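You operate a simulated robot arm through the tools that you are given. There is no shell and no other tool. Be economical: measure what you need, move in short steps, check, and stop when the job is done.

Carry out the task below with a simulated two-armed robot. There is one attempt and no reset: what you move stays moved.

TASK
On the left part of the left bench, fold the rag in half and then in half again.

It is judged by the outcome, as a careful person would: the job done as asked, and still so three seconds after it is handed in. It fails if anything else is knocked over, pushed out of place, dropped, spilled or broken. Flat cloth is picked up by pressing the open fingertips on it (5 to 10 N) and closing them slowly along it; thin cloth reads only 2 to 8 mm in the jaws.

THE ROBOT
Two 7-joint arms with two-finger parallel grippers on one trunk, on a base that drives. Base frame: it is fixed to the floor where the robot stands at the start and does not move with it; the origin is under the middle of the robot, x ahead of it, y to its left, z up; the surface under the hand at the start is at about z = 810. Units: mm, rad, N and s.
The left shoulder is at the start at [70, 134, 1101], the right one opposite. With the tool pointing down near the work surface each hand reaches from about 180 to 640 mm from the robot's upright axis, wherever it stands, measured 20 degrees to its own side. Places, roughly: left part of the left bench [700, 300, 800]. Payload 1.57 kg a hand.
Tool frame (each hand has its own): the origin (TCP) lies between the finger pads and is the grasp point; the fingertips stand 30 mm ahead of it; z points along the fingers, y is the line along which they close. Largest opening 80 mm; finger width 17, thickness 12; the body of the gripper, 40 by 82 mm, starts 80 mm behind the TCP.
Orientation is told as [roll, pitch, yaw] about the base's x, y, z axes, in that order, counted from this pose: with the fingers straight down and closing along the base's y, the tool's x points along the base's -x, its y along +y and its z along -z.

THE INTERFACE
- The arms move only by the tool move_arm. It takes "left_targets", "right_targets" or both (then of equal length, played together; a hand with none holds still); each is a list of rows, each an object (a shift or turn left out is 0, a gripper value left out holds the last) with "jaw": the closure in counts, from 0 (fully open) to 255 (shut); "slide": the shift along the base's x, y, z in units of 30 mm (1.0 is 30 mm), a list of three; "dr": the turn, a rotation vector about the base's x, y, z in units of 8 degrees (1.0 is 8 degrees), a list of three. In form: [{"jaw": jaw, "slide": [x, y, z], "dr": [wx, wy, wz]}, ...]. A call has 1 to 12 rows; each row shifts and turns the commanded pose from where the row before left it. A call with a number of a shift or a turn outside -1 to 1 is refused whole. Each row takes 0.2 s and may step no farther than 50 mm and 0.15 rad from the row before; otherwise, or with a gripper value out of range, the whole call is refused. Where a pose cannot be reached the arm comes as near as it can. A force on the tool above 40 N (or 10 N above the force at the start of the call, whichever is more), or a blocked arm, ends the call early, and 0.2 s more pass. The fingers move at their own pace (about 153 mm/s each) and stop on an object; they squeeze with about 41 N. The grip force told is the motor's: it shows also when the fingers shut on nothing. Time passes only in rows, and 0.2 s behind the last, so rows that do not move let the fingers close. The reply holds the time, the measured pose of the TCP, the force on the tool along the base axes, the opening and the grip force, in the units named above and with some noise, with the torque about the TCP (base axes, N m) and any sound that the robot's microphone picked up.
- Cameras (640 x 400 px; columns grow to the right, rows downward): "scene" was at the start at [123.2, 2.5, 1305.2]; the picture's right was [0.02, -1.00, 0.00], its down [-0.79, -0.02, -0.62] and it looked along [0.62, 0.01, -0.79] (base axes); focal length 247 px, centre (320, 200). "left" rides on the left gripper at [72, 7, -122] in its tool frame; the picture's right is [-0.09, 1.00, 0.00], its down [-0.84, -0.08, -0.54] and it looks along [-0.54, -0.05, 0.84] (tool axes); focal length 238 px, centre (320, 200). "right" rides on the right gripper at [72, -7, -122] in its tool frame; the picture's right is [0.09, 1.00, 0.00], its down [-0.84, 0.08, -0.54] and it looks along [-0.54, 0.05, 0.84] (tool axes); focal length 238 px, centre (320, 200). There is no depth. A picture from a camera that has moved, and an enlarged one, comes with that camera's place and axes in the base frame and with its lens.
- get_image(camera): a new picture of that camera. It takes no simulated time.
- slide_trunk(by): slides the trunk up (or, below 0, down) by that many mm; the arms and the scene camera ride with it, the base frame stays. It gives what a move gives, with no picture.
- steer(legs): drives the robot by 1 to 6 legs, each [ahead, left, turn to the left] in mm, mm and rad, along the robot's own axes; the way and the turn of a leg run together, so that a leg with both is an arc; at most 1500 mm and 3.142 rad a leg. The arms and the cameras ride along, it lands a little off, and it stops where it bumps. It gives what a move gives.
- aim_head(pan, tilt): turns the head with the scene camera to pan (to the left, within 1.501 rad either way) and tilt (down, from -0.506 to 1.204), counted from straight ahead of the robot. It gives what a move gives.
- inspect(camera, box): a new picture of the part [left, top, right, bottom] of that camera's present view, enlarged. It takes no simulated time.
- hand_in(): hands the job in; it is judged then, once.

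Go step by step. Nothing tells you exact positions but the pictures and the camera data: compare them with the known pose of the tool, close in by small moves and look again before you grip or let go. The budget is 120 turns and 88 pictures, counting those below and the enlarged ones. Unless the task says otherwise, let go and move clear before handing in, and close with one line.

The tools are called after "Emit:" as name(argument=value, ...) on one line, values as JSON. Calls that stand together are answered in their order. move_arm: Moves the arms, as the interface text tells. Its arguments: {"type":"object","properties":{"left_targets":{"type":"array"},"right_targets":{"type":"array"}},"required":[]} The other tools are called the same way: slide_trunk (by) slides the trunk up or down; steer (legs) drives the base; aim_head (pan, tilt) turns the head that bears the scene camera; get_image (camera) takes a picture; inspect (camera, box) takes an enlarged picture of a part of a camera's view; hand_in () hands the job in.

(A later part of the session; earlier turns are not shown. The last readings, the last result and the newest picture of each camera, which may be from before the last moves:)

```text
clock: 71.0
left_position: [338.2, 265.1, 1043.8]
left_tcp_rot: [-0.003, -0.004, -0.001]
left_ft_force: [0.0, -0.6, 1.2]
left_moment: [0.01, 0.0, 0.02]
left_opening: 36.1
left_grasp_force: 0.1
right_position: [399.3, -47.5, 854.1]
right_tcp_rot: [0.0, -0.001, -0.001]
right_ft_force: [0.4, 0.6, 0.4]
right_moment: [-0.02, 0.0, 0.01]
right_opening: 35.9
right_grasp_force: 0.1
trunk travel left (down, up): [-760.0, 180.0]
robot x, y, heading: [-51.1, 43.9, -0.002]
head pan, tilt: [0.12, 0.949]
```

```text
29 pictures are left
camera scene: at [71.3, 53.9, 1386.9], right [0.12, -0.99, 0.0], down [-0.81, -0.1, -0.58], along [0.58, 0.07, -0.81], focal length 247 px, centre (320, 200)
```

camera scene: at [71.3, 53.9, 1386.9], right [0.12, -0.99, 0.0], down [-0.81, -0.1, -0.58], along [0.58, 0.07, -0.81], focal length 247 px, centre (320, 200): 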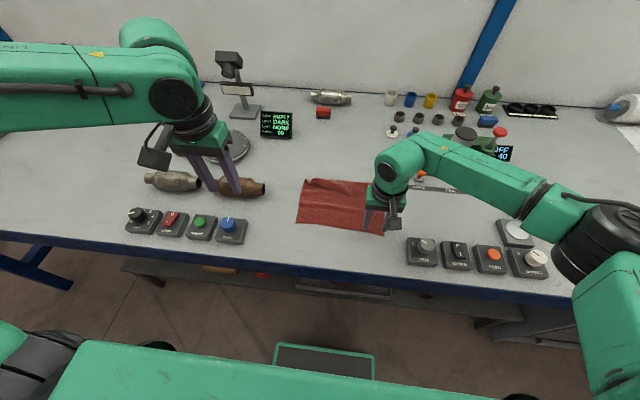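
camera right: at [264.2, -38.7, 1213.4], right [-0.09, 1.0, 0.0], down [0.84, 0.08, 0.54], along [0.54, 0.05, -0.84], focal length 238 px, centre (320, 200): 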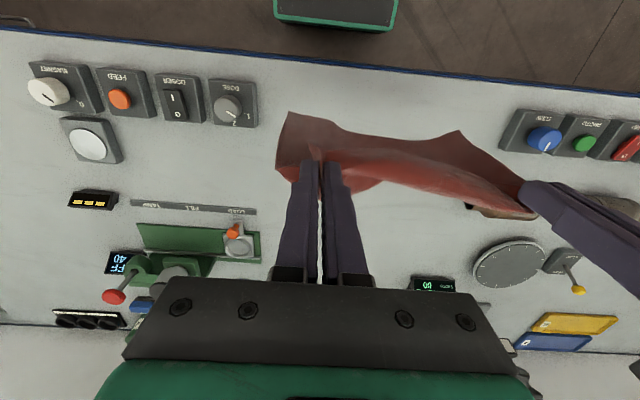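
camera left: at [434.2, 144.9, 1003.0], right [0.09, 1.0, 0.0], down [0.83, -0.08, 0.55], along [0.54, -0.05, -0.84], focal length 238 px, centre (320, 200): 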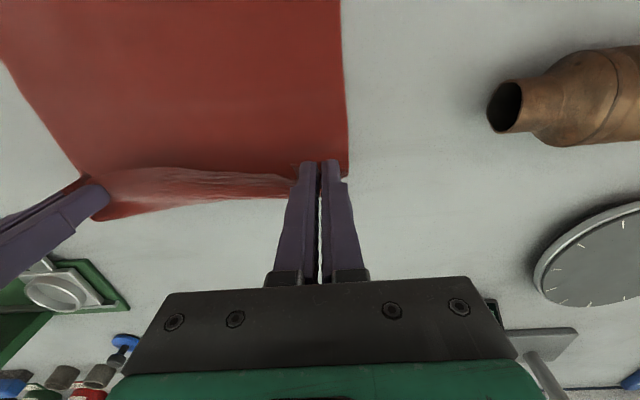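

The left arm works with its elbow out and prefers targets outward, so I should stand further right instead. I lift the right hand, move it inward, then shift the base right 95 mm and forward 45 mm.

Emit:
move_arm(right_targets=[{"slide": [0, 0, 0.9]}, {"slide": [0, 0.4, 0.9]}, {"slide": [0, 0.9, 0]}, {"slide": [0, 0.9, 0]}, {"slide": [0, 0.9, 0]}, {}])

Emit:
steer(legs=[[0, -95, 0], [45, 0, 0]])

Emit:
slide_trunk(by=-45)

```text
clock: 72.5
left_position: [337.5, 264.9, 1043.9]
left_tcp_rot: [-0.002, -0.001, -0.001]
left_ft_force: [0.0, -0.7, 0.3]
left_moment: [0.01, 0.01, 0.04]
left_opening: 36.3
left_grasp_force: 0.0
right_position: [399.5, 44.1, 908.3]
right_tcp_rot: [0.0, 0.0, 0.001]
right_ft_force: [-0.8, -0.5, 0.2]
right_moment: [0.03, -0.03, 0.01]
right_opening: 36.3
right_grasp_force: 0.0
trunk travel left (down, up): [-760.0, 180.0]
robot x, y, heading: [-44.1, 46.1, -0.002]
head pan, tilt: [0.12, 0.949]
```

```text
clock: 74.1
left_position: [378.9, 172.6, 1045.4]
left_tcp_rot: [-0.007, -0.008, 0.001]
left_ft_force: [0.3, -0.2, 0.3]
left_moment: [0.0, -0.04, 0.02]
left_opening: 36.3
left_grasp_force: 0.1
right_position: [440.5, -48.4, 910.9]
right_tcp_rot: [0.0, -0.006, 0.0]
right_ft_force: [0.0, 0.0, 0.3]
right_moment: [-0.02, -0.06, -0.02]
right_opening: 36.1
right_grasp_force: 0.0
trunk travel left (down, up): [-760.0, 180.0]
robot x, y, heading: [-4.2, -50.3, 0.002]
head pan, tilt: [0.12, 0.949]
```

```text
clock: 75.0
left_position: [381.8, 171.1, 998.5]
left_tcp_rot: [-0.004, -0.001, 0.001]
left_ft_force: [-0.8, -0.1, -0.2]
left_moment: [0.02, 0.01, -0.01]
left_opening: 36.1
left_grasp_force: 0.0
right_position: [444.6, -48.1, 863.4]
right_tcp_rot: [0.0, 0.001, 0.002]
right_ft_force: [-0.6, 0.1, -0.5]
right_moment: [-0.01, 0.02, -0.03]
right_opening: 36.0
right_grasp_force: 0.0
trunk travel left (down, up): [-715.0, 225.0]
robot x, y, heading: [-3.9, -50.4, 0.004]
head pan, tilt: [0.12, 0.949]
```

Emit:
move_arm(left_targets=[{"slide": [0.3, -0.43, -0.7]}, {"slide": [0.3, -0.43, -0.8]}, {"slide": [0.3, -0.43, -0.9]}, {"slide": [0, 0, -0.9]}, {"slide": [0, 0, -0.9]}, {"slide": [0, 0, -0.65]}, {}], right_targets=[{"slide": [-0.5, 0, 0]}, {"slide": [-0.5, 0, 0]}, {"slide": [-0.47, 0, 0]}, {"slide": [0, 0, -0.3]}, {}, {}, {}])

Emit:
inspect(camera="left", box=[200, 60, 440, 260])

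Emit:
inspect(camera="right", box=[200, 60, 440, 260])

```text
clock: 76.5
left_position: [409.2, 133.1, 852.0]
left_tcp_rot: [-0.003, -0.001, 0.001]
left_ft_force: [1.1, -0.1, 0.5]
left_moment: [-0.01, 0.02, -0.02]
left_opening: 36.0
left_grasp_force: 0.0
right_position: [399.2, -49.8, 854.5]
right_tcp_rot: [0.001, -0.001, 0.002]
right_ft_force: [-0.1, -0.2, -0.2]
right_moment: [0.01, -0.02, 0.02]
right_opening: 36.3
right_grasp_force: 0.1
trunk travel left (down, up): [-715.0, 225.0]
robot x, y, heading: [-4.3, -46.1, 0.006]
head pan, tilt: [0.12, 0.949]
```

```text
2.00 times, centred on (320, 160) of left
camera zoom: at [336.0, 139.1, 974.1], right [0.09, 1.0, 0.0], down [0.84, -0.07, 0.54], along [0.54, -0.05, -0.84], focal length 477 px, centre (320, 280)
```

zoom: 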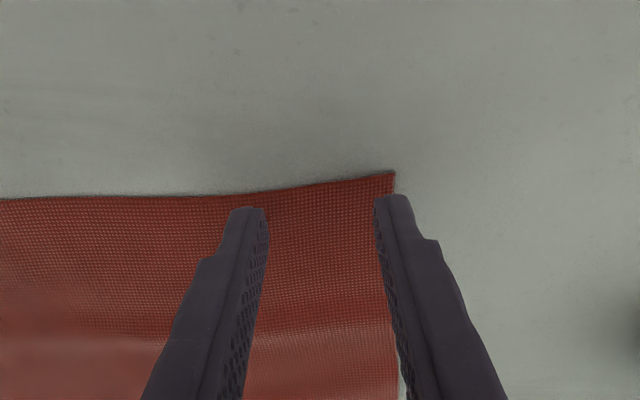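

```text
2.00 times, centred on (320, 160) of right
camera zoom: at [328.3, -55.1, 977.1], right [-0.09, 1.0, 0.0], down [0.84, 0.08, 0.54], along [0.54, 0.05, -0.84], focal length 477 px, centre (320, 280)
```

zoom: 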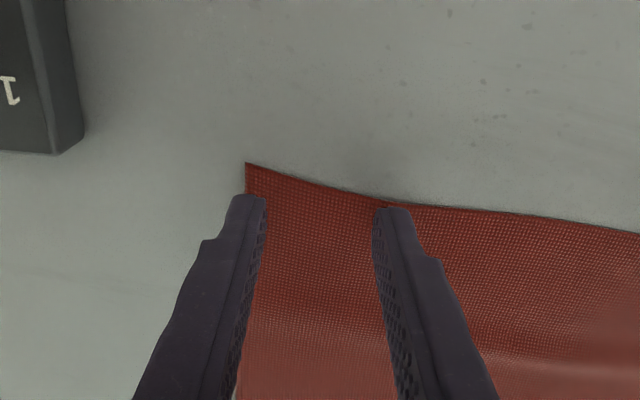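

The left arm reaches now. Small corrections inward, then I lower to contact.

Emit:
move_arm(left_targets=[{"slide": [0, -0.33, 0]}, {"slide": [0, 0, -0.35]}, {}], right_targets=[{"slide": [0.1, 0.22, 0]}, {"slide": [0, 0, -0.42]}, {}])

```text
clock: 77.3
left_position: [409.7, 122.9, 841.7]
left_tcp_rot: [-0.003, -0.004, 0.001]
left_ft_force: [0.4, 0.2, 0.8]
left_moment: [-0.05, -0.01, -0.03]
left_opening: 35.9
left_grasp_force: 0.0
right_position: [403.1, -41.7, 841.9]
right_tcp_rot: [-0.001, 0.0, 0.001]
right_ft_force: [0.3, 0.1, 0.6]
right_moment: [0.02, -0.01, -0.02]
right_opening: 36.4
right_grasp_force: 0.1
trunk travel left (down, up): [-715.0, 225.0]
robot x, y, heading: [-6.4, -46.2, 0.003]
head pan, tilt: [0.12, 0.949]
```

Emit:
move_arm(left_targets=[{"slide": [0, 0, -0.05]}, {}], right_targets=[{"slide": [0, 0, -0.05]}, {}])

```text
clock: 78.0
left_position: [409.3, 122.4, 842.0]
left_tcp_rot: [-0.004, -0.004, 0.001]
left_ft_force: [0.9, 0.1, 0.9]
left_moment: [0.03, 0.03, 0.01]
left_opening: 36.1
left_grasp_force: 0.1
right_position: [401.1, -43.2, 840.6]
right_tcp_rot: [0.0, -0.002, 0.001]
right_ft_force: [1.9, -0.4, 10.4]
right_moment: [-0.1, -0.06, 0.0]
right_opening: 36.1
right_grasp_force: 0.0
trunk travel left (down, up): [-715.0, 225.0]
robot x, y, heading: [-4.7, -51.6, -0.001]
head pan, tilt: [0.12, 0.949]
```

Emit:
move_arm(left_targets=[{"slide": [0, 0, -0.06]}, {}])

```text
clock: 78.5
left_position: [408.9, 121.8, 841.2]
left_tcp_rot: [-0.004, -0.007, 0.0]
left_ft_force: [1.7, 1.5, 15.5]
left_moment: [0.29, -0.01, 0.01]
left_opening: 36.3
left_grasp_force: 0.1
right_position: [402.7, -43.0, 840.8]
right_tcp_rot: [0.003, -0.002, 0.003]
right_ft_force: [2.1, 0.9, 7.9]
right_moment: [-0.01, -0.06, 0.05]
right_opening: 35.8
right_grasp_force: 0.1
trunk travel left (down, up): [-715.0, 225.0]
robot x, y, heading: [-3.0, -54.6, 0.002]
head pan, tilt: [0.12, 0.949]
```

Emit:
move_arm(left_targets=[{"slide": [0, 0, 0.015], "jaw": 150}, {"jaw": 160}, {"jaw": 170}, {"jaw": 180}, {"jaw": 190}, {"jaw": 200}, {"jaw": 210}, {"jaw": 220}, {"jaw": 230}, {"jaw": 240}, {"jaw": 255}, {}], right_targets=[{"jaw": 150}, {"jaw": 160}, {"jaw": 170}, {"jaw": 180}, {"jaw": 190}, {"jaw": 200}, {"jaw": 210}, {"jaw": 220}, {"jaw": 230}, {"jaw": 240}, {"jaw": 255}, {}])

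Emit:
inspect(camera="left", box=[100, 60, 440, 260])

```text
clock: 81.2
left_position: [408.4, 123.1, 840.2]
left_tcp_rot: [-0.005, -0.007, 0.001]
left_ft_force: [-0.3, -5.6, 18.6]
left_moment: [-0.12, 0.03, 0.0]
left_opening: 2.2
left_grasp_force: 23.9
right_position: [400.1, -42.7, 841.8]
right_tcp_rot: [0.002, -0.002, 0.0]
right_ft_force: [0.8, 6.4, 3.8]
right_moment: [0.18, -0.01, 0.0]
right_opening: 2.4
right_grasp_force: 23.8
trunk travel left (down, up): [-715.0, 225.0]
robot x, y, heading: [-5.6, -48.8, 0.007]
head pan, tilt: [0.12, 0.949]
```

```text
1.88 times, centred on (270, 160) of left
camera zoom: at [334.0, 128.1, 962.8], right [0.09, 1.0, 0.0], down [0.83, -0.08, 0.55], along [0.54, -0.05, -0.84], focal length 449 px, centre (414, 275)
```

zoom: 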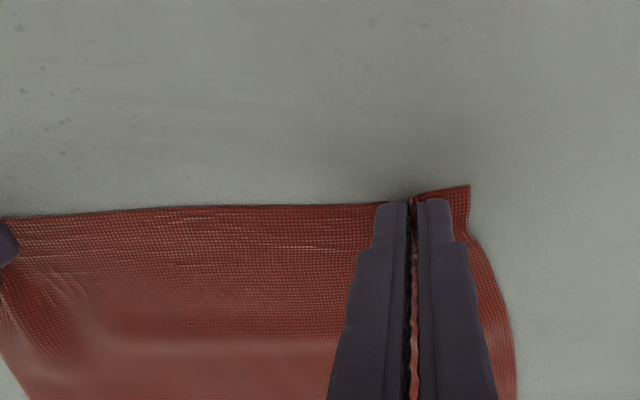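

Both hold the edge cleanly. I raise the trunk to hang the whole rag.

Emit:
slide_trunk(by=215)

Emit:
get_image(camera="scene")

Emit:
inspect(camera="scene", box=[240, 160, 440, 285])

```text
clock: 83.4
left_position: [409.5, 121.3, 1055.1]
left_tcp_rot: [-0.003, -0.002, 0.003]
left_ft_force: [-0.7, -5.5, 0.2]
left_moment: [-0.19, 0.05, -0.05]
left_opening: 2.0
left_grasp_force: 23.4
right_position: [402.9, -42.3, 1055.6]
right_tcp_rot: [0.001, 0.001, 0.002]
right_ft_force: [-0.2, 6.6, 0.1]
right_moment: [0.18, 0.03, -0.04]
right_opening: 2.2
right_grasp_force: 23.6
trunk travel left (down, up): [-930.0, 10.0]
robot x, y, heading: [-3.8, -51.4, 0.0]
head pan, tilt: [0.12, 0.949]
```

```text
25 pictures are left
camera scene: at [116.2, -40.2, 1556.8], right [0.12, -0.99, 0.0], down [-0.81, -0.1, -0.58], along [0.58, 0.07, -0.81], focal length 247 px, centre (320, 200)
```

scene: 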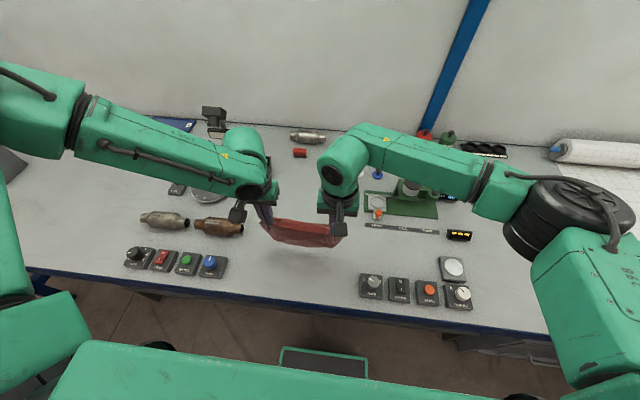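

```text
3.20 times, centred on (340, 222) of scene
camera zoom: at [116.2, -40.2, 1556.8], right [0.12, -0.99, 0.0], down [-0.81, -0.1, -0.58], along [0.58, 0.07, -0.81], focal length 791 px, centre (256, 128)
```

zoom: 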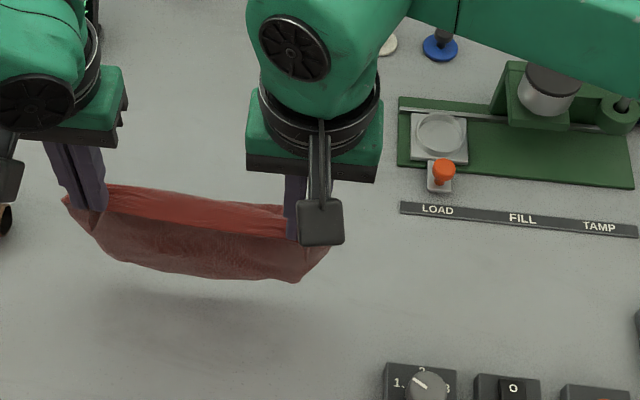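

Emit:
get_image(camera="left")

Emit:
get_image(camera="right")

```text
23 pictures are left
camera left: at [336.4, 129.1, 1176.4], right [0.09, 1.0, 0.0], down [0.84, -0.07, 0.54], along [0.54, -0.05, -0.84], focal length 238 px, centre (320, 200)
```

left: 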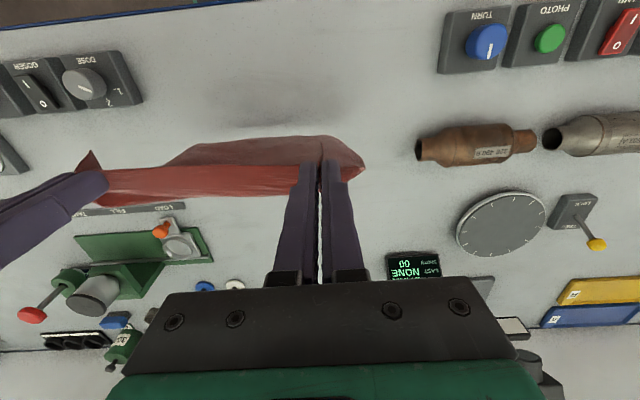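

```text
22 pictures are left
camera right: at [331.5, -48.7, 1178.2], right [-0.09, 1.0, 0.0], down [0.84, 0.08, 0.54], along [0.54, 0.05, -0.84], focal length 238 px, centre (320, 200)
```

right: 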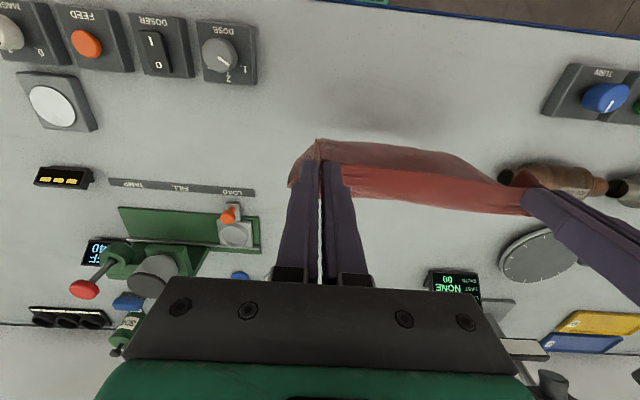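

By intersecting the views, the rag hangs with its bottom edge at about x 452, z 830. I back up 90 mm, touch the bottom edge down, then drive forward over it so it lies pointing toward me.

Emit:
steer(legs=[[-90, 0, 0]])

Emit:
slide_trunk(by=-40)

Emit:
steer(legs=[[80, 0, 0]])

Emit:
get_image(camera="scene")

```text
clock: 84.5
left_position: [325.2, 124.1, 1051.5]
left_tcp_rot: [-0.005, 0.004, 0.001]
left_ft_force: [0.2, -6.9, 0.1]
left_moment: [-0.23, 0.03, -0.08]
left_opening: 2.0
left_grasp_force: 23.2
right_position: [318.9, -42.0, 1052.0]
right_tcp_rot: [0.001, 0.006, 0.001]
right_ft_force: [1.3, 6.2, 0.0]
right_moment: [0.23, 0.03, 0.0]
right_opening: 2.3
right_grasp_force: 24.3
trunk travel left (down, up): [-930.0, 10.0]
robot x, y, heading: [-92.8, -49.8, 0.005]
head pan, tilt: [0.12, 0.949]
```

```text
clock: 85.4
left_position: [318.6, 122.9, 1015.7]
left_tcp_rot: [-0.004, -0.006, -0.001]
left_ft_force: [-0.5, -5.3, 1.1]
left_moment: [-0.16, 0.0, -0.01]
left_opening: 2.0
left_grasp_force: 23.9
right_position: [312.4, -41.9, 1016.8]
right_tcp_rot: [0.002, -0.002, 0.001]
right_ft_force: [0.8, 6.0, 0.1]
right_moment: [0.15, -0.03, -0.01]
right_opening: 2.2
right_grasp_force: 24.1
trunk travel left (down, up): [-890.0, 50.0]
robot x, y, heading: [-94.4, -49.1, 0.002]
head pan, tilt: [0.12, 0.949]
```

```text
clock: 86.4
left_position: [395.4, 123.3, 1018.0]
left_tcp_rot: [-0.003, -0.009, 0.002]
left_ft_force: [-0.6, -5.0, 1.2]
left_moment: [-0.2, -0.02, -0.07]
left_opening: 2.2
left_grasp_force: 23.7
right_position: [388.4, -42.3, 1017.9]
right_tcp_rot: [0.003, -0.005, 0.001]
right_ft_force: [-0.2, 5.6, 0.7]
right_moment: [0.17, -0.05, 0.0]
right_opening: 2.0
right_grasp_force: 23.7
trunk travel left (down, up): [-890.0, 50.0]
robot x, y, heading: [-14.5, -52.8, 0.002]
head pan, tilt: [0.12, 0.949]
```

```text
21 pictures are left
camera scene: at [99.3, -40.3, 1517.6], right [0.12, -0.99, 0.0], down [-0.8, -0.1, -0.59], along [0.58, 0.07, -0.81], focal length 247 px, centre (320, 200)
```

scene: 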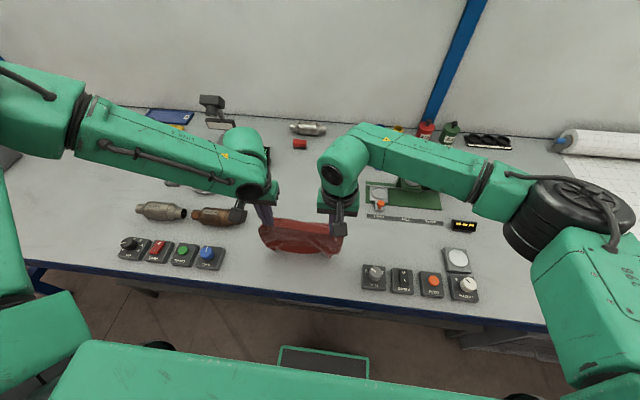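

The bottom edge is right below the hands. I lower a little more and keep driving forward.

Emit:
slide_trunk(by=-35)

Emit:
steer(legs=[[50, 0, 0]])

Emit:
inspect(camera="scene", box=[220, 160, 420, 285])

Emit:
get_image(camera="left")

```text
clock: 87.2
left_position: [401.6, 122.9, 979.0]
left_tcp_rot: [-0.004, -0.002, -0.001]
left_ft_force: [-0.9, -3.6, -0.6]
left_moment: [-0.15, 0.05, -0.05]
left_opening: 2.4
left_grasp_force: 23.8
right_position: [393.9, -41.2, 979.5]
right_tcp_rot: [0.001, 0.0, 0.001]
right_ft_force: [0.3, 4.8, 0.8]
right_moment: [0.13, -0.01, -0.01]
right_opening: 2.2
right_grasp_force: 24.3
trunk travel left (down, up): [-855.0, 85.0]
robot x, y, heading: [-17.4, -47.2, 0.006]
head pan, tilt: [0.12, 0.949]
```

```text
clock: 88.1
left_position: [443.5, 122.7, 982.7]
left_tcp_rot: [-0.003, -0.009, 0.002]
left_ft_force: [-1.0, -5.3, 0.0]
left_moment: [-0.17, -0.04, -0.03]
left_opening: 2.2
left_grasp_force: 23.4
right_position: [436.7, -41.7, 984.0]
right_tcp_rot: [0.002, -0.006, 0.003]
right_ft_force: [0.0, 5.0, 0.6]
right_moment: [0.13, -0.05, -0.02]
right_opening: 2.1
right_grasp_force: 23.8
trunk travel left (down, up): [-855.0, 85.0]
robot x, y, heading: [37.4, -50.5, 0.004]
head pan, tilt: [0.12, 0.949]
```

```text
3.20 times, centred on (320, 222) of scene
camera zoom: at [146.3, -40.2, 1482.8], right [0.12, -0.99, 0.0], down [-0.8, -0.1, -0.59], along [0.58, 0.07, -0.81], focal length 791 px, centre (320, 128)
```

zoom: 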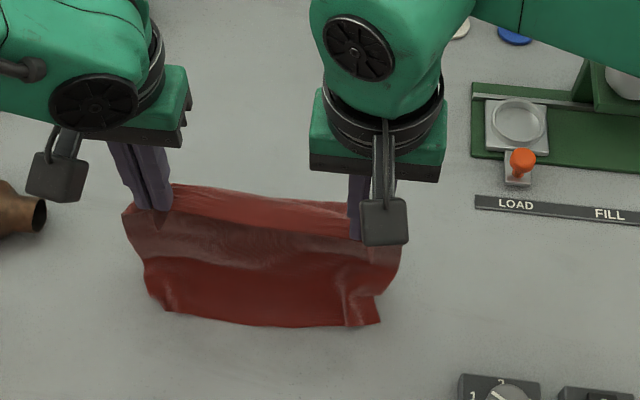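

```text
19 pictures are left
camera left: at [369.1, 129.1, 1104.1], right [0.09, 1.0, 0.0], down [0.83, -0.07, 0.55], along [0.55, -0.05, -0.83], focal length 238 px, centre (320, 200)
```

left: 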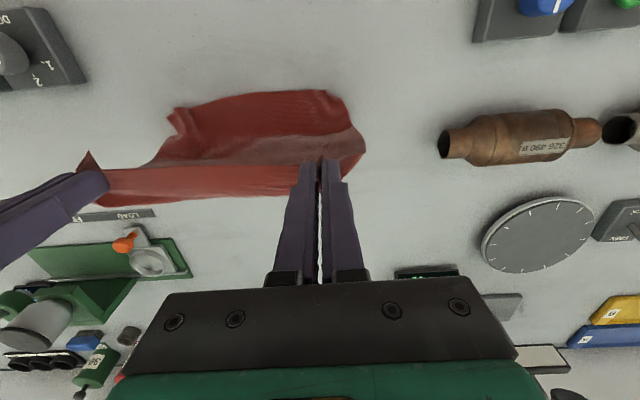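

The lower part lies toward me with its edge at about x 418. I advance to x about 522 and lower so that half the rag is laid.

Emit:
move_arm(left_targets=[{"slide": [0.65, 0, -0.3]}, {"slide": [0.65, 0, -0.3]}, {"slide": [0.65, 0, -0.3]}, {}], right_targets=[{"slide": [0.72, 0, -0.3]}, {"slide": [0.72, 0, -0.3]}, {"slide": [0.72, 0, -0.3]}, {}])

Emit:
steer(legs=[[25, 0, 0]])

Emit:
inspect(camera="scene", box=[220, 160, 420, 285])

```text
clock: 89.1
left_position: [502.4, 125.1, 957.4]
left_tcp_rot: [-0.007, -0.003, 0.001]
left_ft_force: [-1.4, -8.8, -0.2]
left_moment: [-0.24, 0.02, -0.07]
left_opening: 2.4
left_grasp_force: 23.6
left hand out of reach, approached as far as the arm can: row 3
right_position: [508.0, -40.3, 953.6]
right_tcp_rot: [0.005, 0.001, 0.004]
right_ft_force: [-0.3, 9.8, 0.3]
right_moment: [0.25, -0.02, -0.01]
right_opening: 2.4
right_grasp_force: 24.1
trunk travel left (down, up): [-855.0, 85.0]
robot x, y, heading: [35.9, -49.5, 0.001]
head pan, tilt: [0.12, 0.949]
```

```text
clock: 90.0
left_position: [522.6, 127.1, 961.8]
left_tcp_rot: [-0.005, -0.01, 0.002]
left_ft_force: [-1.1, -11.4, -0.2]
left_moment: [-0.31, -0.03, -0.06]
left_opening: 1.9
left_grasp_force: 24.0
right_position: [527.1, -41.0, 956.7]
right_tcp_rot: [0.002, -0.006, 0.005]
right_ft_force: [-0.3, 11.1, -0.2]
right_moment: [0.34, -0.04, 0.0]
right_opening: 2.2
right_grasp_force: 24.1
trunk travel left (down, up): [-855.0, 85.0]
robot x, y, heading: [59.0, -50.9, 0.002]
head pan, tilt: [0.12, 0.949]
```

```text
3.20 times, centred on (320, 222) of scene
camera zoom: at [173.3, -40.2, 1482.6], right [0.12, -0.99, 0.0], down [-0.8, -0.1, -0.59], along [0.58, 0.07, -0.81], focal length 791 px, centre (320, 128)
```

zoom: 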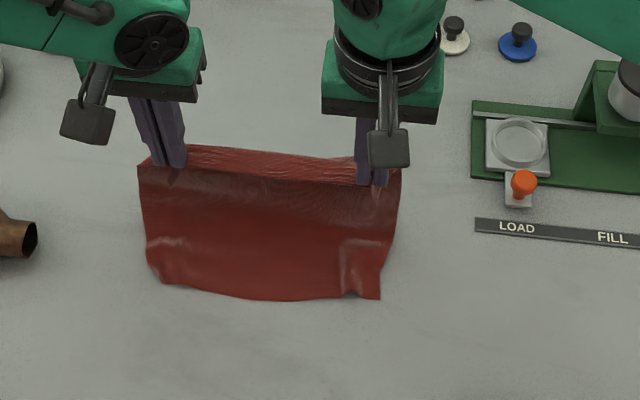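

It looks good: the bottom edge lies at x about 463–472, and the hands hold the opposite edge at x 525 above it. I now bring the held edge back toward me and down onto the bottom edge.

Emit:
move_arm(left_targets=[{"slide": [-0.34, 0, -0.74]}, {"slide": [-0.34, 0, -0.74]}, {"slide": [-0.34, 0, -0.74]}, {"slide": [-0.34, 0, -0.74]}, {"slide": [-0.34, 0, -0.6]}, {}], right_targets=[{"slide": [-0.31, 0, -0.71]}, {"slide": [-0.31, 0, -0.71]}, {"slide": [-0.31, 0, -0.71]}, {"slide": [-0.31, 0, -0.71]}, {"slide": [-0.31, 0, -0.6]}, {}])

Emit:
inspect(camera="scene", box=[220, 160, 420, 285])

Emit:
inspect(camera="left", box=[100, 60, 420, 260])

```text
clock: 91.1
left_position: [462.0, 138.3, 897.2]
left_tcp_rot: [-0.028, -0.014, -0.01]
left_ft_force: [2.3, -15.6, -4.4]
left_moment: [-0.5, -0.06, -0.06]
left_opening: 2.2
left_grasp_force: 23.4
left hand out of reach, approached as far as the arm can: row 1, 2, 3, 4, 5
right_position: [489.1, -29.8, 864.6]
right_tcp_rot: [0.027, 0.002, 0.011]
right_ft_force: [-2.5, 15.9, 4.0]
right_moment: [0.58, 0.04, 0.05]
right_opening: 2.1
right_grasp_force: 23.9
trunk travel left (down, up): [-855.0, 85.0]
robot x, y, heading: [59.9, -48.8, 0.005]
head pan, tilt: [0.12, 0.949]
stopped in row 5 (left hand): the force on the tool passed its limit at 41 N (the readings are from after the stop); the commanded pose is now the measured one
```

```text
3.20 times, centred on (320, 222) of scene
camera zoom: at [179.7, -39.7, 1482.0], right [0.12, -0.99, 0.0], down [-0.81, -0.1, -0.58], along [0.58, 0.07, -0.81], focal length 791 px, centre (320, 128)
```

zoom: 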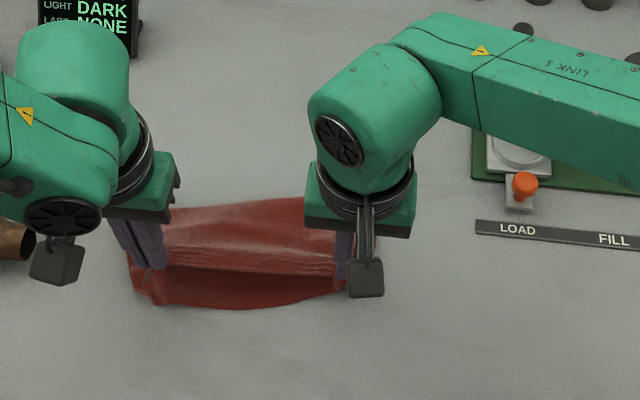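

```text
2.00 times, centred on (260, 160) of left
camera zoom: at [387.4, 148.4, 1018.2], right [0.1, 0.99, -0.03], down [0.83, -0.07, 0.56], along [0.55, -0.08, -0.83], focal length 477 px, centre (440, 280)
```

zoom: 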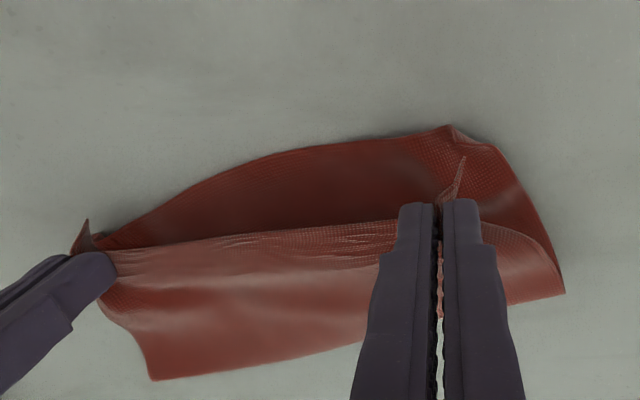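

The left arm is stretched because the trunk is high. I level the hands, then lower with the trunk instead.

Emit:
move_arm(left_targets=[{"slide": [0.1, -0.05, 0.1]}, {}], right_targets=[{"slide": [-0.1, 0.05, 0.95]}, {}])

Emit:
slide_trunk(by=-30)

Emit:
move_arm(left_targets=[{"slide": [0.2, -0.15, 0]}, {}], right_targets=[{"slide": [-0.2, -0.1, 0]}, {}])

```text
clock: 91.7
left_position: [466.4, 139.5, 899.9]
left_tcp_rot: [-0.023, -0.012, -0.004]
left_ft_force: [1.2, -13.8, -1.4]
left_moment: [-0.4, -0.08, -0.05]
left_opening: 2.0
left_grasp_force: 24.0
right_position: [486.1, -32.1, 890.8]
right_tcp_rot: [0.019, 0.003, 0.009]
right_ft_force: [-1.0, 13.8, 0.9]
right_moment: [0.43, 0.07, 0.01]
right_opening: 2.2
right_grasp_force: 23.8
trunk travel left (down, up): [-855.0, 85.0]
robot x, y, heading: [64.6, -48.9, 0.007]
head pan, tilt: [0.12, 0.949]
```

```text
clock: 92.4
left_position: [465.4, 138.9, 869.8]
left_tcp_rot: [-0.021, -0.014, -0.005]
left_ft_force: [1.4, -13.9, -0.7]
left_moment: [-0.43, -0.06, -0.06]
left_opening: 2.0
left_grasp_force: 22.9
right_position: [486.8, -33.2, 860.1]
right_tcp_rot: [0.018, 0.003, 0.009]
right_ft_force: [-2.5, 14.7, 0.6]
right_moment: [0.46, 0.07, 0.05]
right_opening: 2.3
right_grasp_force: 23.9
trunk travel left (down, up): [-825.0, 115.0]
robot x, y, heading: [61.7, -47.8, 0.006]
head pan, tilt: [0.12, 0.949]
```

```text
clock: 93.0
left_position: [470.1, 136.6, 872.8]
left_tcp_rot: [-0.023, -0.013, -0.006]
left_ft_force: [0.9, -13.6, -0.7]
left_moment: [-0.44, -0.03, -0.03]
left_opening: 1.8
left_grasp_force: 23.9
left hand out of reach, approached as far as the arm can: row 1
right_position: [480.5, -35.7, 861.7]
right_tcp_rot: [0.018, 0.003, 0.007]
right_ft_force: [-1.1, 13.9, 0.6]
right_moment: [0.47, 0.04, 0.01]
right_opening: 2.2
right_grasp_force: 23.8
trunk travel left (down, up): [-825.0, 115.0]
robot x, y, heading: [58.8, -51.9, 0.003]
head pan, tilt: [0.12, 0.949]
```

Emit:
move_arm(left_targets=[{"slide": [-0.3, -0.05, 0]}, {}], right_targets=[{"slide": [0.1, 0.1, 0.3]}, {}])

Emit:
slide_trunk(by=-22)

Emit:
get_image(camera="left")

Emit:
get_image(camera="right")

```text
clock: 93.6
left_position: [460.7, 135.9, 873.0]
left_tcp_rot: [-0.021, -0.01, -0.006]
left_ft_force: [1.7, -9.3, 0.2]
left_moment: [-0.27, -0.02, -0.06]
left_opening: 2.0
left_grasp_force: 24.1
right_position: [483.3, -33.8, 868.7]
right_tcp_rot: [0.017, 0.005, 0.01]
right_ft_force: [-1.1, 9.0, -0.2]
right_moment: [0.27, 0.06, 0.03]
right_opening: 2.2
right_grasp_force: 23.7
trunk travel left (down, up): [-825.0, 115.0]
robot x, y, heading: [61.2, -48.8, 0.007]
head pan, tilt: [0.12, 0.949]
```

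```text
clock: 94.3
left_position: [459.6, 135.1, 851.1]
left_tcp_rot: [-0.022, -0.012, -0.005]
left_ft_force: [0.6, -7.4, 0.4]
left_moment: [-0.22, -0.04, -0.01]
left_opening: 2.0
left_grasp_force: 24.0
right_position: [484.2, -33.5, 847.4]
right_tcp_rot: [0.018, 0.004, 0.009]
right_ft_force: [-0.9, 7.6, 0.4]
right_moment: [0.24, 0.02, 0.03]
right_opening: 2.2
right_grasp_force: 24.0
trunk travel left (down, up): [-803.0, 137.0]
robot x, y, heading: [61.8, -49.1, 0.004]
head pan, tilt: [0.12, 0.949]
```

```text
15 pictures are left
camera left: at [386.0, 144.2, 971.5], right [0.1, 1.0, -0.02], down [0.83, -0.07, 0.55], along [0.55, -0.07, -0.83], focal length 238 px, centre (320, 200)
```

left: 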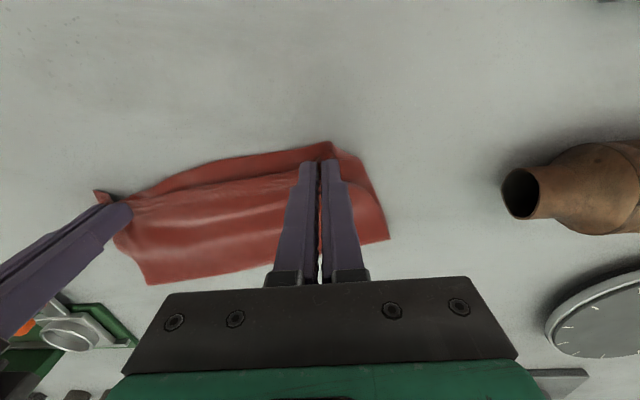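

```text
14 pictures are left
camera right: at [412.5, -42.5, 970.4], right [-0.1, 0.99, 0.02], down [0.84, 0.08, 0.54], along [0.54, 0.07, -0.84], focal length 238 px, centre (320, 200)
```

right: 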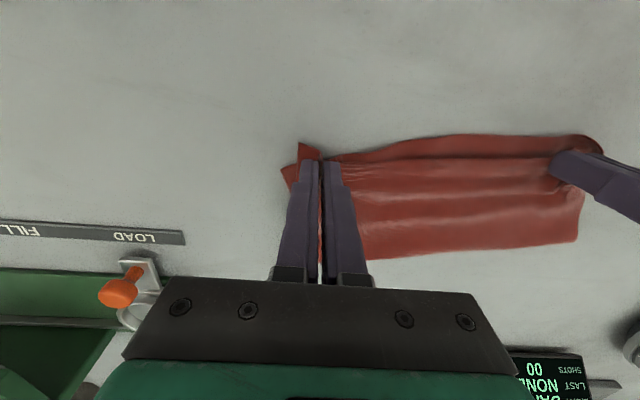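

The first fold is in place, with the edges within about 10–15 mm. I nudge toward me a little, release, and lift off.

Emit:
move_arm(left_targets=[{"slide": [-0.2, -0.05, 0]}, {}, {"jaw": 220}, {"jaw": 190}, {"jaw": 165}, {}], right_targets=[{"slide": [-0.2, 0.05, 0]}, {}, {"jaw": 220}, {"jaw": 190}, {"jaw": 165}, {}])

Emit:
slide_trunk(by=90)

Emit:
steer(legs=[[-90, 0, 0]])

Emit:
inspect(camera="scene", box=[220, 120, 420, 245])

```text
clock: 95.7
left_position: [455.1, 134.1, 851.4]
left_tcp_rot: [-0.021, -0.012, -0.006]
left_ft_force: [-0.1, 0.2, -0.2]
left_moment: [0.01, -0.02, -0.04]
left_opening: 28.1
left_grasp_force: 0.1
right_position: [476.7, -31.5, 847.2]
right_tcp_rot: [0.017, 0.003, 0.008]
right_ft_force: [-0.7, -0.7, -0.2]
right_moment: [0.03, -0.02, -0.02]
right_opening: 28.3
right_grasp_force: 0.0
trunk travel left (down, up): [-803.0, 137.0]
robot x, y, heading: [58.8, -52.4, -0.001]
head pan, tilt: [0.12, 0.949]
```

```text
clock: 97.0
left_position: [454.3, 132.9, 939.7]
left_tcp_rot: [-0.021, -0.01, -0.006]
left_ft_force: [-0.1, 0.1, 0.0]
left_moment: [0.01, 0.0, -0.03]
left_opening: 28.2
left_grasp_force: 0.1
right_position: [477.4, -31.3, 937.3]
right_tcp_rot: [0.017, 0.003, 0.008]
right_ft_force: [-0.2, 0.7, -0.4]
right_moment: [0.0, -0.01, -0.01]
right_opening: 28.3
right_grasp_force: 0.0
trunk travel left (down, up): [-893.0, 47.0]
robot x, y, heading: [61.9, -48.1, 0.007]
head pan, tilt: [0.12, 0.949]
```

```text
clock: 98.1
left_position: [367.7, 133.5, 938.0]
left_tcp_rot: [-0.021, -0.007, -0.006]
left_ft_force: [-0.7, 0.0, 0.2]
left_moment: [0.01, 0.0, 0.03]
left_opening: 28.0
left_grasp_force: 0.1
right_position: [391.5, -32.6, 935.0]
right_tcp_rot: [0.018, 0.007, 0.009]
right_ft_force: [-0.3, -0.7, 0.0]
right_moment: [0.01, 0.02, 0.0]
right_opening: 28.3
right_grasp_force: 0.0
trunk travel left (down, up): [-893.0, 47.0]
robot x, y, heading: [-27.7, -48.4, 0.002]
head pan, tilt: [0.12, 0.949]
```

```text
3.20 times, centred on (320, 182) of scene
camera zoom: at [97.8, -40.1, 1519.3], right [0.12, -0.99, 0.0], down [-0.81, -0.1, -0.58], along [0.57, 0.07, -0.82], focal length 791 px, centre (320, 256)
```

zoom: 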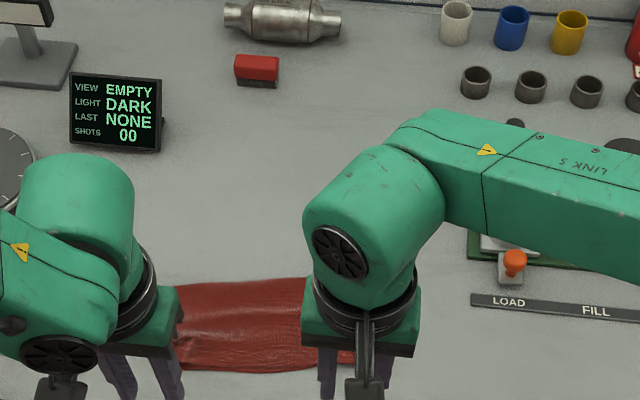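

I clear both hands sideways to see the folded rag before planning the second fold across its length.

Emit:
move_arm(left_targets=[{"slide": [0, 0.9, 0.5]}, {"slide": [-0.3, 0.9, 0.5]}, {"slide": [-0.3, 0.9, 0.5]}, {"slide": [-0.3, 0.9, 0]}, {"slide": [0, 0.6, 0]}, {}], right_targets=[{"slide": [0, -0.9, 0.3]}, {"slide": [0, -0.9, 0]}, {"slide": [0, -0.9, 0]}, {"slide": [0, -0.5, 0]}, {}, {}])

Emit:
inspect(camera="scene", box=[200, 150, 400, 275])

```text
clock: 99.5
left_position: [338.1, 260.7, 985.9]
left_tcp_rot: [-0.022, -0.01, -0.005]
left_ft_force: [-0.6, -0.2, 0.7]
left_moment: [-0.02, 0.01, 0.0]
left_opening: 28.2
left_grasp_force: 0.2
right_position: [389.1, -128.7, 947.1]
right_tcp_rot: [0.018, 0.001, 0.009]
right_ft_force: [0.2, 0.1, 0.0]
right_moment: [-0.03, 0.0, -0.01]
right_opening: 28.2
right_grasp_force: 0.0
trunk travel left (down, up): [-893.0, 47.0]
robot x, y, heading: [-27.5, -51.0, 0.005]
head pan, tilt: [0.12, 0.949]
```

```text
3.20 times, centred on (300, 212) of scene
camera zoom: at [91.6, -40.7, 1519.9], right [0.12, -0.99, 0.0], down [-0.81, -0.1, -0.58], along [0.58, 0.07, -0.81], focal length 791 px, centre (384, 160)
```

zoom: 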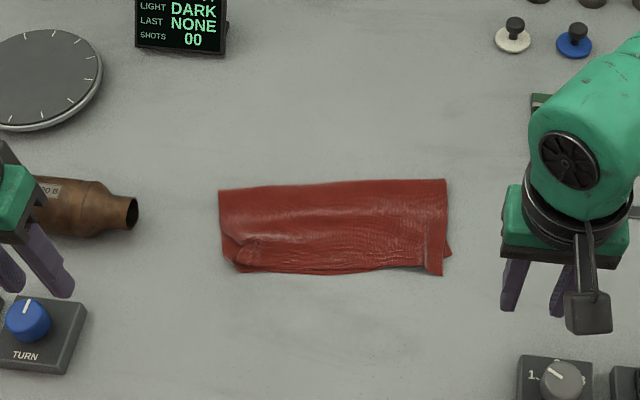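

The first fold is a neat 235 x 112 rectangle with corners (535,191), (578,-48), (463,-53), (448,160). For the cross fold I'll grip the middle of the right short edge, about (521,-50), with the right hand turned 90°. I move over it now.

Emit:
move_arm(left_targets=[{"slide": [0, 0, 0.33]}, {"slide": [0, 0, 0.33]}, {"slide": [0, 0, 0.33]}, {"slide": [0, 0, 0.33]}, {"slide": [0, 0, 0.33]}, {"slide": [0, 0, 0.33]}, {"slide": [0, 0, 0.33]}, {"slide": [0, 0, 0.33]}, {"slide": [0, 0, 0.33]}, {"slide": [0, 0, 0.33]}, {"slide": [0, 0, 0.33]}, {}], right_targets=[{"slide": [0.25, 0.25, 0.2], "dr": [0, 0, 0.94]}, {"slide": [0.25, 0.25, 0.2], "dr": [0, 0, 0.94]}, {"slide": [0.25, 0.25, 0.2], "dr": [0, 0, 0.94]}, {"slide": [0.25, 0.25, 0.2], "dr": [0, 0, 0.94]}, {"slide": [0.25, 0.25, 0.2], "dr": [0, 0, 0.94]}, {"slide": [0.25, 0.25, 0.2], "dr": [0, 0, 0.94]}, {"slide": [0.25, 0.25, 0.2], "dr": [0, 0, 0.94]}, {"slide": [0.25, 0.25, 0.2], "dr": [0, 0, 0.94]}, {"slide": [0.25, 0.25, 0], "dr": [0, 0, 0.94]}, {"slide": [0.25, 0.25, 0], "dr": [0, 0, 0.94]}, {"slide": [0.25, 0.25, 0], "dr": [0, 0, 0.94]}, {"slide": [0.25, 0.25, 0], "dr": [0, 0, 0.94]}])

Emit:
steer(legs=[[45, 0, 0]])

Emit:
slide_trunk(by=-115)

```text
clock: 102.1
left_position: [339.7, 258.9, 1094.6]
left_tcp_rot: [-0.021, -0.012, -0.005]
left_ft_force: [-0.6, -0.2, -0.1]
left_moment: [0.03, 0.01, 0.01]
left_opening: 28.2
left_grasp_force: 0.3
right_position: [361.1, -90.4, 1011.6]
right_tcp_rot: [0.017, 0.002, 0.975]
right_ft_force: [0.2, 0.0, 0.6]
right_moment: [-0.02, -0.01, -0.01]
right_opening: 28.4
right_grasp_force: 0.0
right hand out of reach, approached as far as the arm can: row 6, 7, 8, 9, 10, 11, 12
trunk travel left (down, up): [-893.0, 47.0]
robot x, y, heading: [-31.5, -48.8, 0.003]
head pan, tilt: [0.12, 0.949]
```

```text
clock: 103.0
left_position: [374.8, 258.4, 1097.2]
left_tcp_rot: [-0.021, -0.017, -0.006]
left_ft_force: [-0.6, 0.4, 0.0]
left_moment: [-0.02, -0.07, 0.0]
left_opening: 28.4
left_grasp_force: 0.1
right_position: [396.7, -91.2, 1015.2]
right_tcp_rot: [0.011, -0.001, 0.974]
right_ft_force: [-1.4, -0.8, 0.1]
right_moment: [0.0, -0.08, -0.02]
right_opening: 28.0
right_grasp_force: 0.0
trunk travel left (down, up): [-893.0, 47.0]
robot x, y, heading: [18.8, -51.4, 0.005]
head pan, tilt: [0.12, 0.949]
```

```text
clock: 104.4
left_position: [384.1, 259.6, 979.8]
left_tcp_rot: [-0.02, -0.01, -0.006]
left_ft_force: [-0.2, 0.1, -0.2]
left_moment: [0.0, 0.0, 0.01]
left_opening: 28.2
left_grasp_force: 0.0
right_position: [404.9, -90.1, 897.5]
right_tcp_rot: [0.016, 0.005, 0.973]
right_ft_force: [-0.1, -1.1, 0.4]
right_moment: [0.01, -0.02, -0.02]
right_opening: 28.4
right_grasp_force: 0.0
trunk travel left (down, up): [-778.0, 162.0]
robot x, y, heading: [14.2, -48.5, 0.006]
head pan, tilt: [0.12, 0.949]
```

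The right wrist stops at about 56° of yaw that way, so I turn it the other way to -90°, which closes along the same line.

Emit:
move_arm(right_targets=[{"slide": [0.2, 0.1, 0.5], "dr": [0, 0, -1]}, {"slide": [0.2, 0.1, 0.5], "dr": [0, 0, -1]}, {"slide": [0.2, 0.1, 0.5], "dr": [0, 0, -1]}, {"slide": [0.2, 0.1, 0.5], "dr": [0, 0, -1]}, {"slide": [0.2, 0.1, 0], "dr": [0, 0, -1]}, {"slide": [0.2, 0.1, 0], "dr": [0, 0, -1]}, {"slide": [0.2, 0.1, 0], "dr": [0, 0, -1]}, {"slide": [0.2, 0.1, 0], "dr": [0, 0, -1]}, {"slide": [0.2, 0.1, 0], "dr": [0, 0, -1]}, {"slide": [0.2, 0.1, 0], "dr": [0, 0, -1]}, {"slide": [0.2, 0.1, 0], "dr": [0, 0, -1]}, {"slide": [0.2, 0.1, 0], "dr": [0, 0, -1]}])

Emit:
move_arm(right_targets=[{"slide": [0.2, 0.1, 0], "dr": [0, 0, -1]}, {"slide": [0.2, 0.1, 0], "dr": [0, 0, -1]}, {"slide": [0.2, 0.1, 0], "dr": [0, 0, -1]}, {"slide": [0.2, 0.1, 0], "dr": [0, 0, -1]}, {"slide": [0.2, 0, 0], "dr": [0, 0, -1]}, {"slide": [0.2, 0, 0], "dr": [0, 0, -1]}, {}])

```text
clock: 107.0
left_position: [384.1, 259.4, 980.9]
left_tcp_rot: [-0.021, -0.011, -0.006]
left_ft_force: [-0.2, 0.8, 0.5]
left_moment: [0.02, -0.01, -0.04]
left_opening: 28.2
left_grasp_force: 0.1
right_position: [476.3, -55.0, 957.1]
right_tcp_rot: [0.015, 0.004, -0.706]
right_ft_force: [-0.6, -0.2, 0.0]
right_moment: [-0.03, -0.02, 0.01]
right_opening: 27.9
right_grasp_force: 0.0
trunk travel left (down, up): [-778.0, 162.0]
robot x, y, heading: [16.1, -52.3, -0.002]
head pan, tilt: [0.12, 0.949]
```

```text
clock: 108.6
left_position: [382.3, 260.6, 980.2]
left_tcp_rot: [-0.021, -0.012, -0.007]
left_ft_force: [-0.1, 0.4, 0.0]
left_moment: [0.03, 0.05, -0.02]
left_opening: 28.5
left_grasp_force: 0.0
right_position: [512.9, -42.1, 958.2]
right_tcp_rot: [0.018, 0.001, -1.542]
right_ft_force: [0.5, 0.1, 0.2]
right_moment: [0.01, 0.0, 0.0]
right_opening: 28.3
right_grasp_force: 0.0
trunk travel left (down, up): [-778.0, 162.0]
robot x, y, heading: [16.3, -52.3, 0.005]
head pan, tilt: [0.12, 0.949]
```

Yaw is now -88° above the edge. I descend to hover and check with the right camera.

Emit:
move_arm(right_targets=[{"jaw": 130, "slide": [0.25, 0, -0.8]}, {"slide": [0, 0, -0.9]}, {"slide": [0, 0, -0.9]}, {"slide": [0, 0, -0.7]}, {}])

Emit:
get_image(camera="right")

```text
clock: 109.8
left_position: [382.9, 259.3, 979.7]
left_tcp_rot: [-0.021, -0.01, -0.005]
left_ft_force: [-0.6, 0.0, -0.3]
left_moment: [-0.02, 0.01, -0.02]
left_opening: 28.2
left_grasp_force: 0.0
right_position: [519.5, -41.9, 857.4]
right_tcp_rot: [0.015, 0.002, -1.54]
right_ft_force: [-0.5, 0.3, -0.4]
right_moment: [-0.02, -0.02, -0.01]
right_opening: 39.1
right_grasp_force: 0.2
trunk travel left (down, up): [-778.0, 162.0]
robot x, y, heading: [17.8, -46.7, 0.002]
head pan, tilt: [0.12, 0.949]
```

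```text
11 pictures are left
camera right: at [509.2, 29.1, 981.0], right [0.99, 0.12, 0.02], down [0.09, -0.84, 0.54], along [0.08, -0.54, -0.84], focal length 238 px, centre (320, 200)
```

right: 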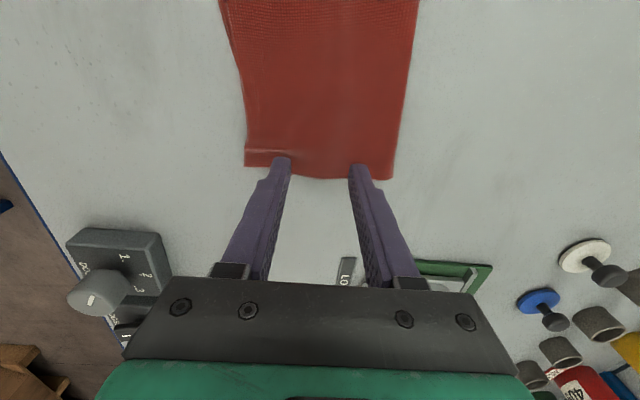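

The fingers are centred on the short edge, about 13 mm inside. I lower to contact.

Emit:
move_arm(right_targets=[{"slide": [0, -0.1, -0.4]}, {"slide": [0, 0, -0.08]}, {}])

```text
clock: 110.6
left_position: [382.2, 261.6, 980.9]
left_tcp_rot: [-0.021, -0.01, -0.005]
left_ft_force: [0.1, 0.5, 0.4]
left_moment: [0.03, -0.04, 0.0]
left_opening: 28.1
left_grasp_force: 0.1
right_position: [519.3, -45.4, 844.8]
right_tcp_rot: [0.015, 0.0, -1.539]
right_ft_force: [-0.4, 0.6, 0.6]
right_moment: [-0.01, -0.01, 0.04]
right_opening: 39.3
right_grasp_force: 0.2
trunk travel left (down, up): [-778.0, 162.0]
robot x, y, heading: [20.6, -51.3, 0.004]
head pan, tilt: [0.12, 0.949]
```

Emit:
move_arm(right_targets=[{"slide": [0, 0, -0.1]}, {}])

```text
clock: 111.2
left_position: [382.3, 259.7, 980.7]
left_tcp_rot: [-0.022, -0.011, -0.007]
left_ft_force: [0.4, -0.2, -0.2]
left_moment: [-0.02, 0.04, 0.0]
left_opening: 28.0
left_grasp_force: 0.0
right_position: [519.6, -44.2, 843.2]
right_tcp_rot: [0.017, 0.003, -1.539]
right_ft_force: [1.4, -1.8, 12.1]
right_moment: [-0.07, 0.29, 0.05]
right_opening: 38.6
right_grasp_force: 0.0
trunk travel left (down, up): [-778.0, 162.0]
robot x, y, heading: [12.6, -47.8, 0.003]
head pan, tilt: [0.12, 0.949]
```

Emit:
move_arm(right_targets=[{"jaw": 140, "slide": [0, 0, -0.01]}, {"jaw": 150}, {"jaw": 160}, {"jaw": 170}, {"jaw": 180}, {"jaw": 190}, {"jaw": 200}, {"jaw": 210}, {"jaw": 220}, {"jaw": 235}, {"jaw": 255}, {}])

Emit:
move_arm(right_targets=[{"slide": [0, 0, 0.6]}, {"slide": [0, 0.1, 0.8]}, {"slide": [0, 0.2, 0.8]}, {}])

Emit:
get_image(camera="right")

```text
clock: 113.8
left_position: [379.3, 259.0, 980.5]
left_tcp_rot: [-0.021, -0.014, -0.004]
left_ft_force: [0.4, 0.4, 0.6]
left_moment: [-0.01, 0.0, 0.02]
left_opening: 27.9
left_grasp_force: 0.1
right_position: [517.4, -45.5, 842.7]
right_tcp_rot: [0.018, 0.002, -1.539]
right_ft_force: [-2.2, -0.1, 15.7]
right_moment: [-0.02, 0.19, -0.03]
right_opening: 7.7
right_grasp_force: 26.6
trunk travel left (down, up): [-778.0, 162.0]
robot x, y, heading: [15.2, -51.4, 0.006]
head pan, tilt: [0.12, 0.949]
```

```text
clock: 114.8
left_position: [382.6, 258.9, 980.2]
left_tcp_rot: [-0.021, -0.011, -0.003]
left_ft_force: [0.5, 1.0, 0.6]
left_moment: [0.01, 0.0, 0.02]
left_opening: 28.4
left_grasp_force: 0.0
right_position: [520.0, -36.4, 906.8]
right_tcp_rot: [0.017, 0.002, -1.541]
right_ft_force: [0.1, 0.5, 0.5]
right_moment: [0.0, -0.02, -0.03]
right_opening: 5.1
right_grasp_force: 25.1
trunk travel left (down, up): [-778.0, 162.0]
robot x, y, heading: [15.7, -47.2, 0.003]
head pan, tilt: [0.12, 0.949]
```

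```text
10 pictures are left
camera right: at [509.9, 35.4, 1029.7], right [0.99, 0.12, 0.02], down [0.09, -0.84, 0.54], along [0.08, -0.54, -0.84], focal length 238 px, centre (320, 200)
```

right: 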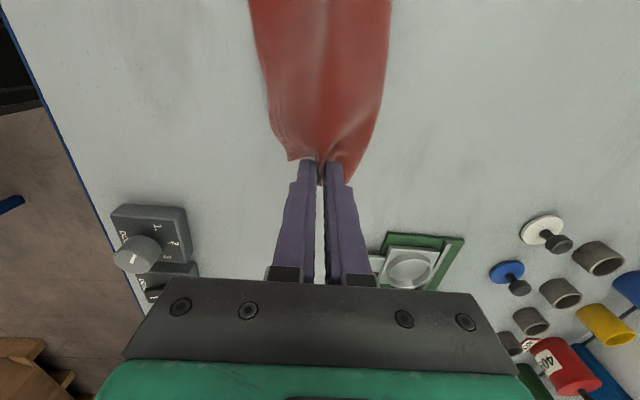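

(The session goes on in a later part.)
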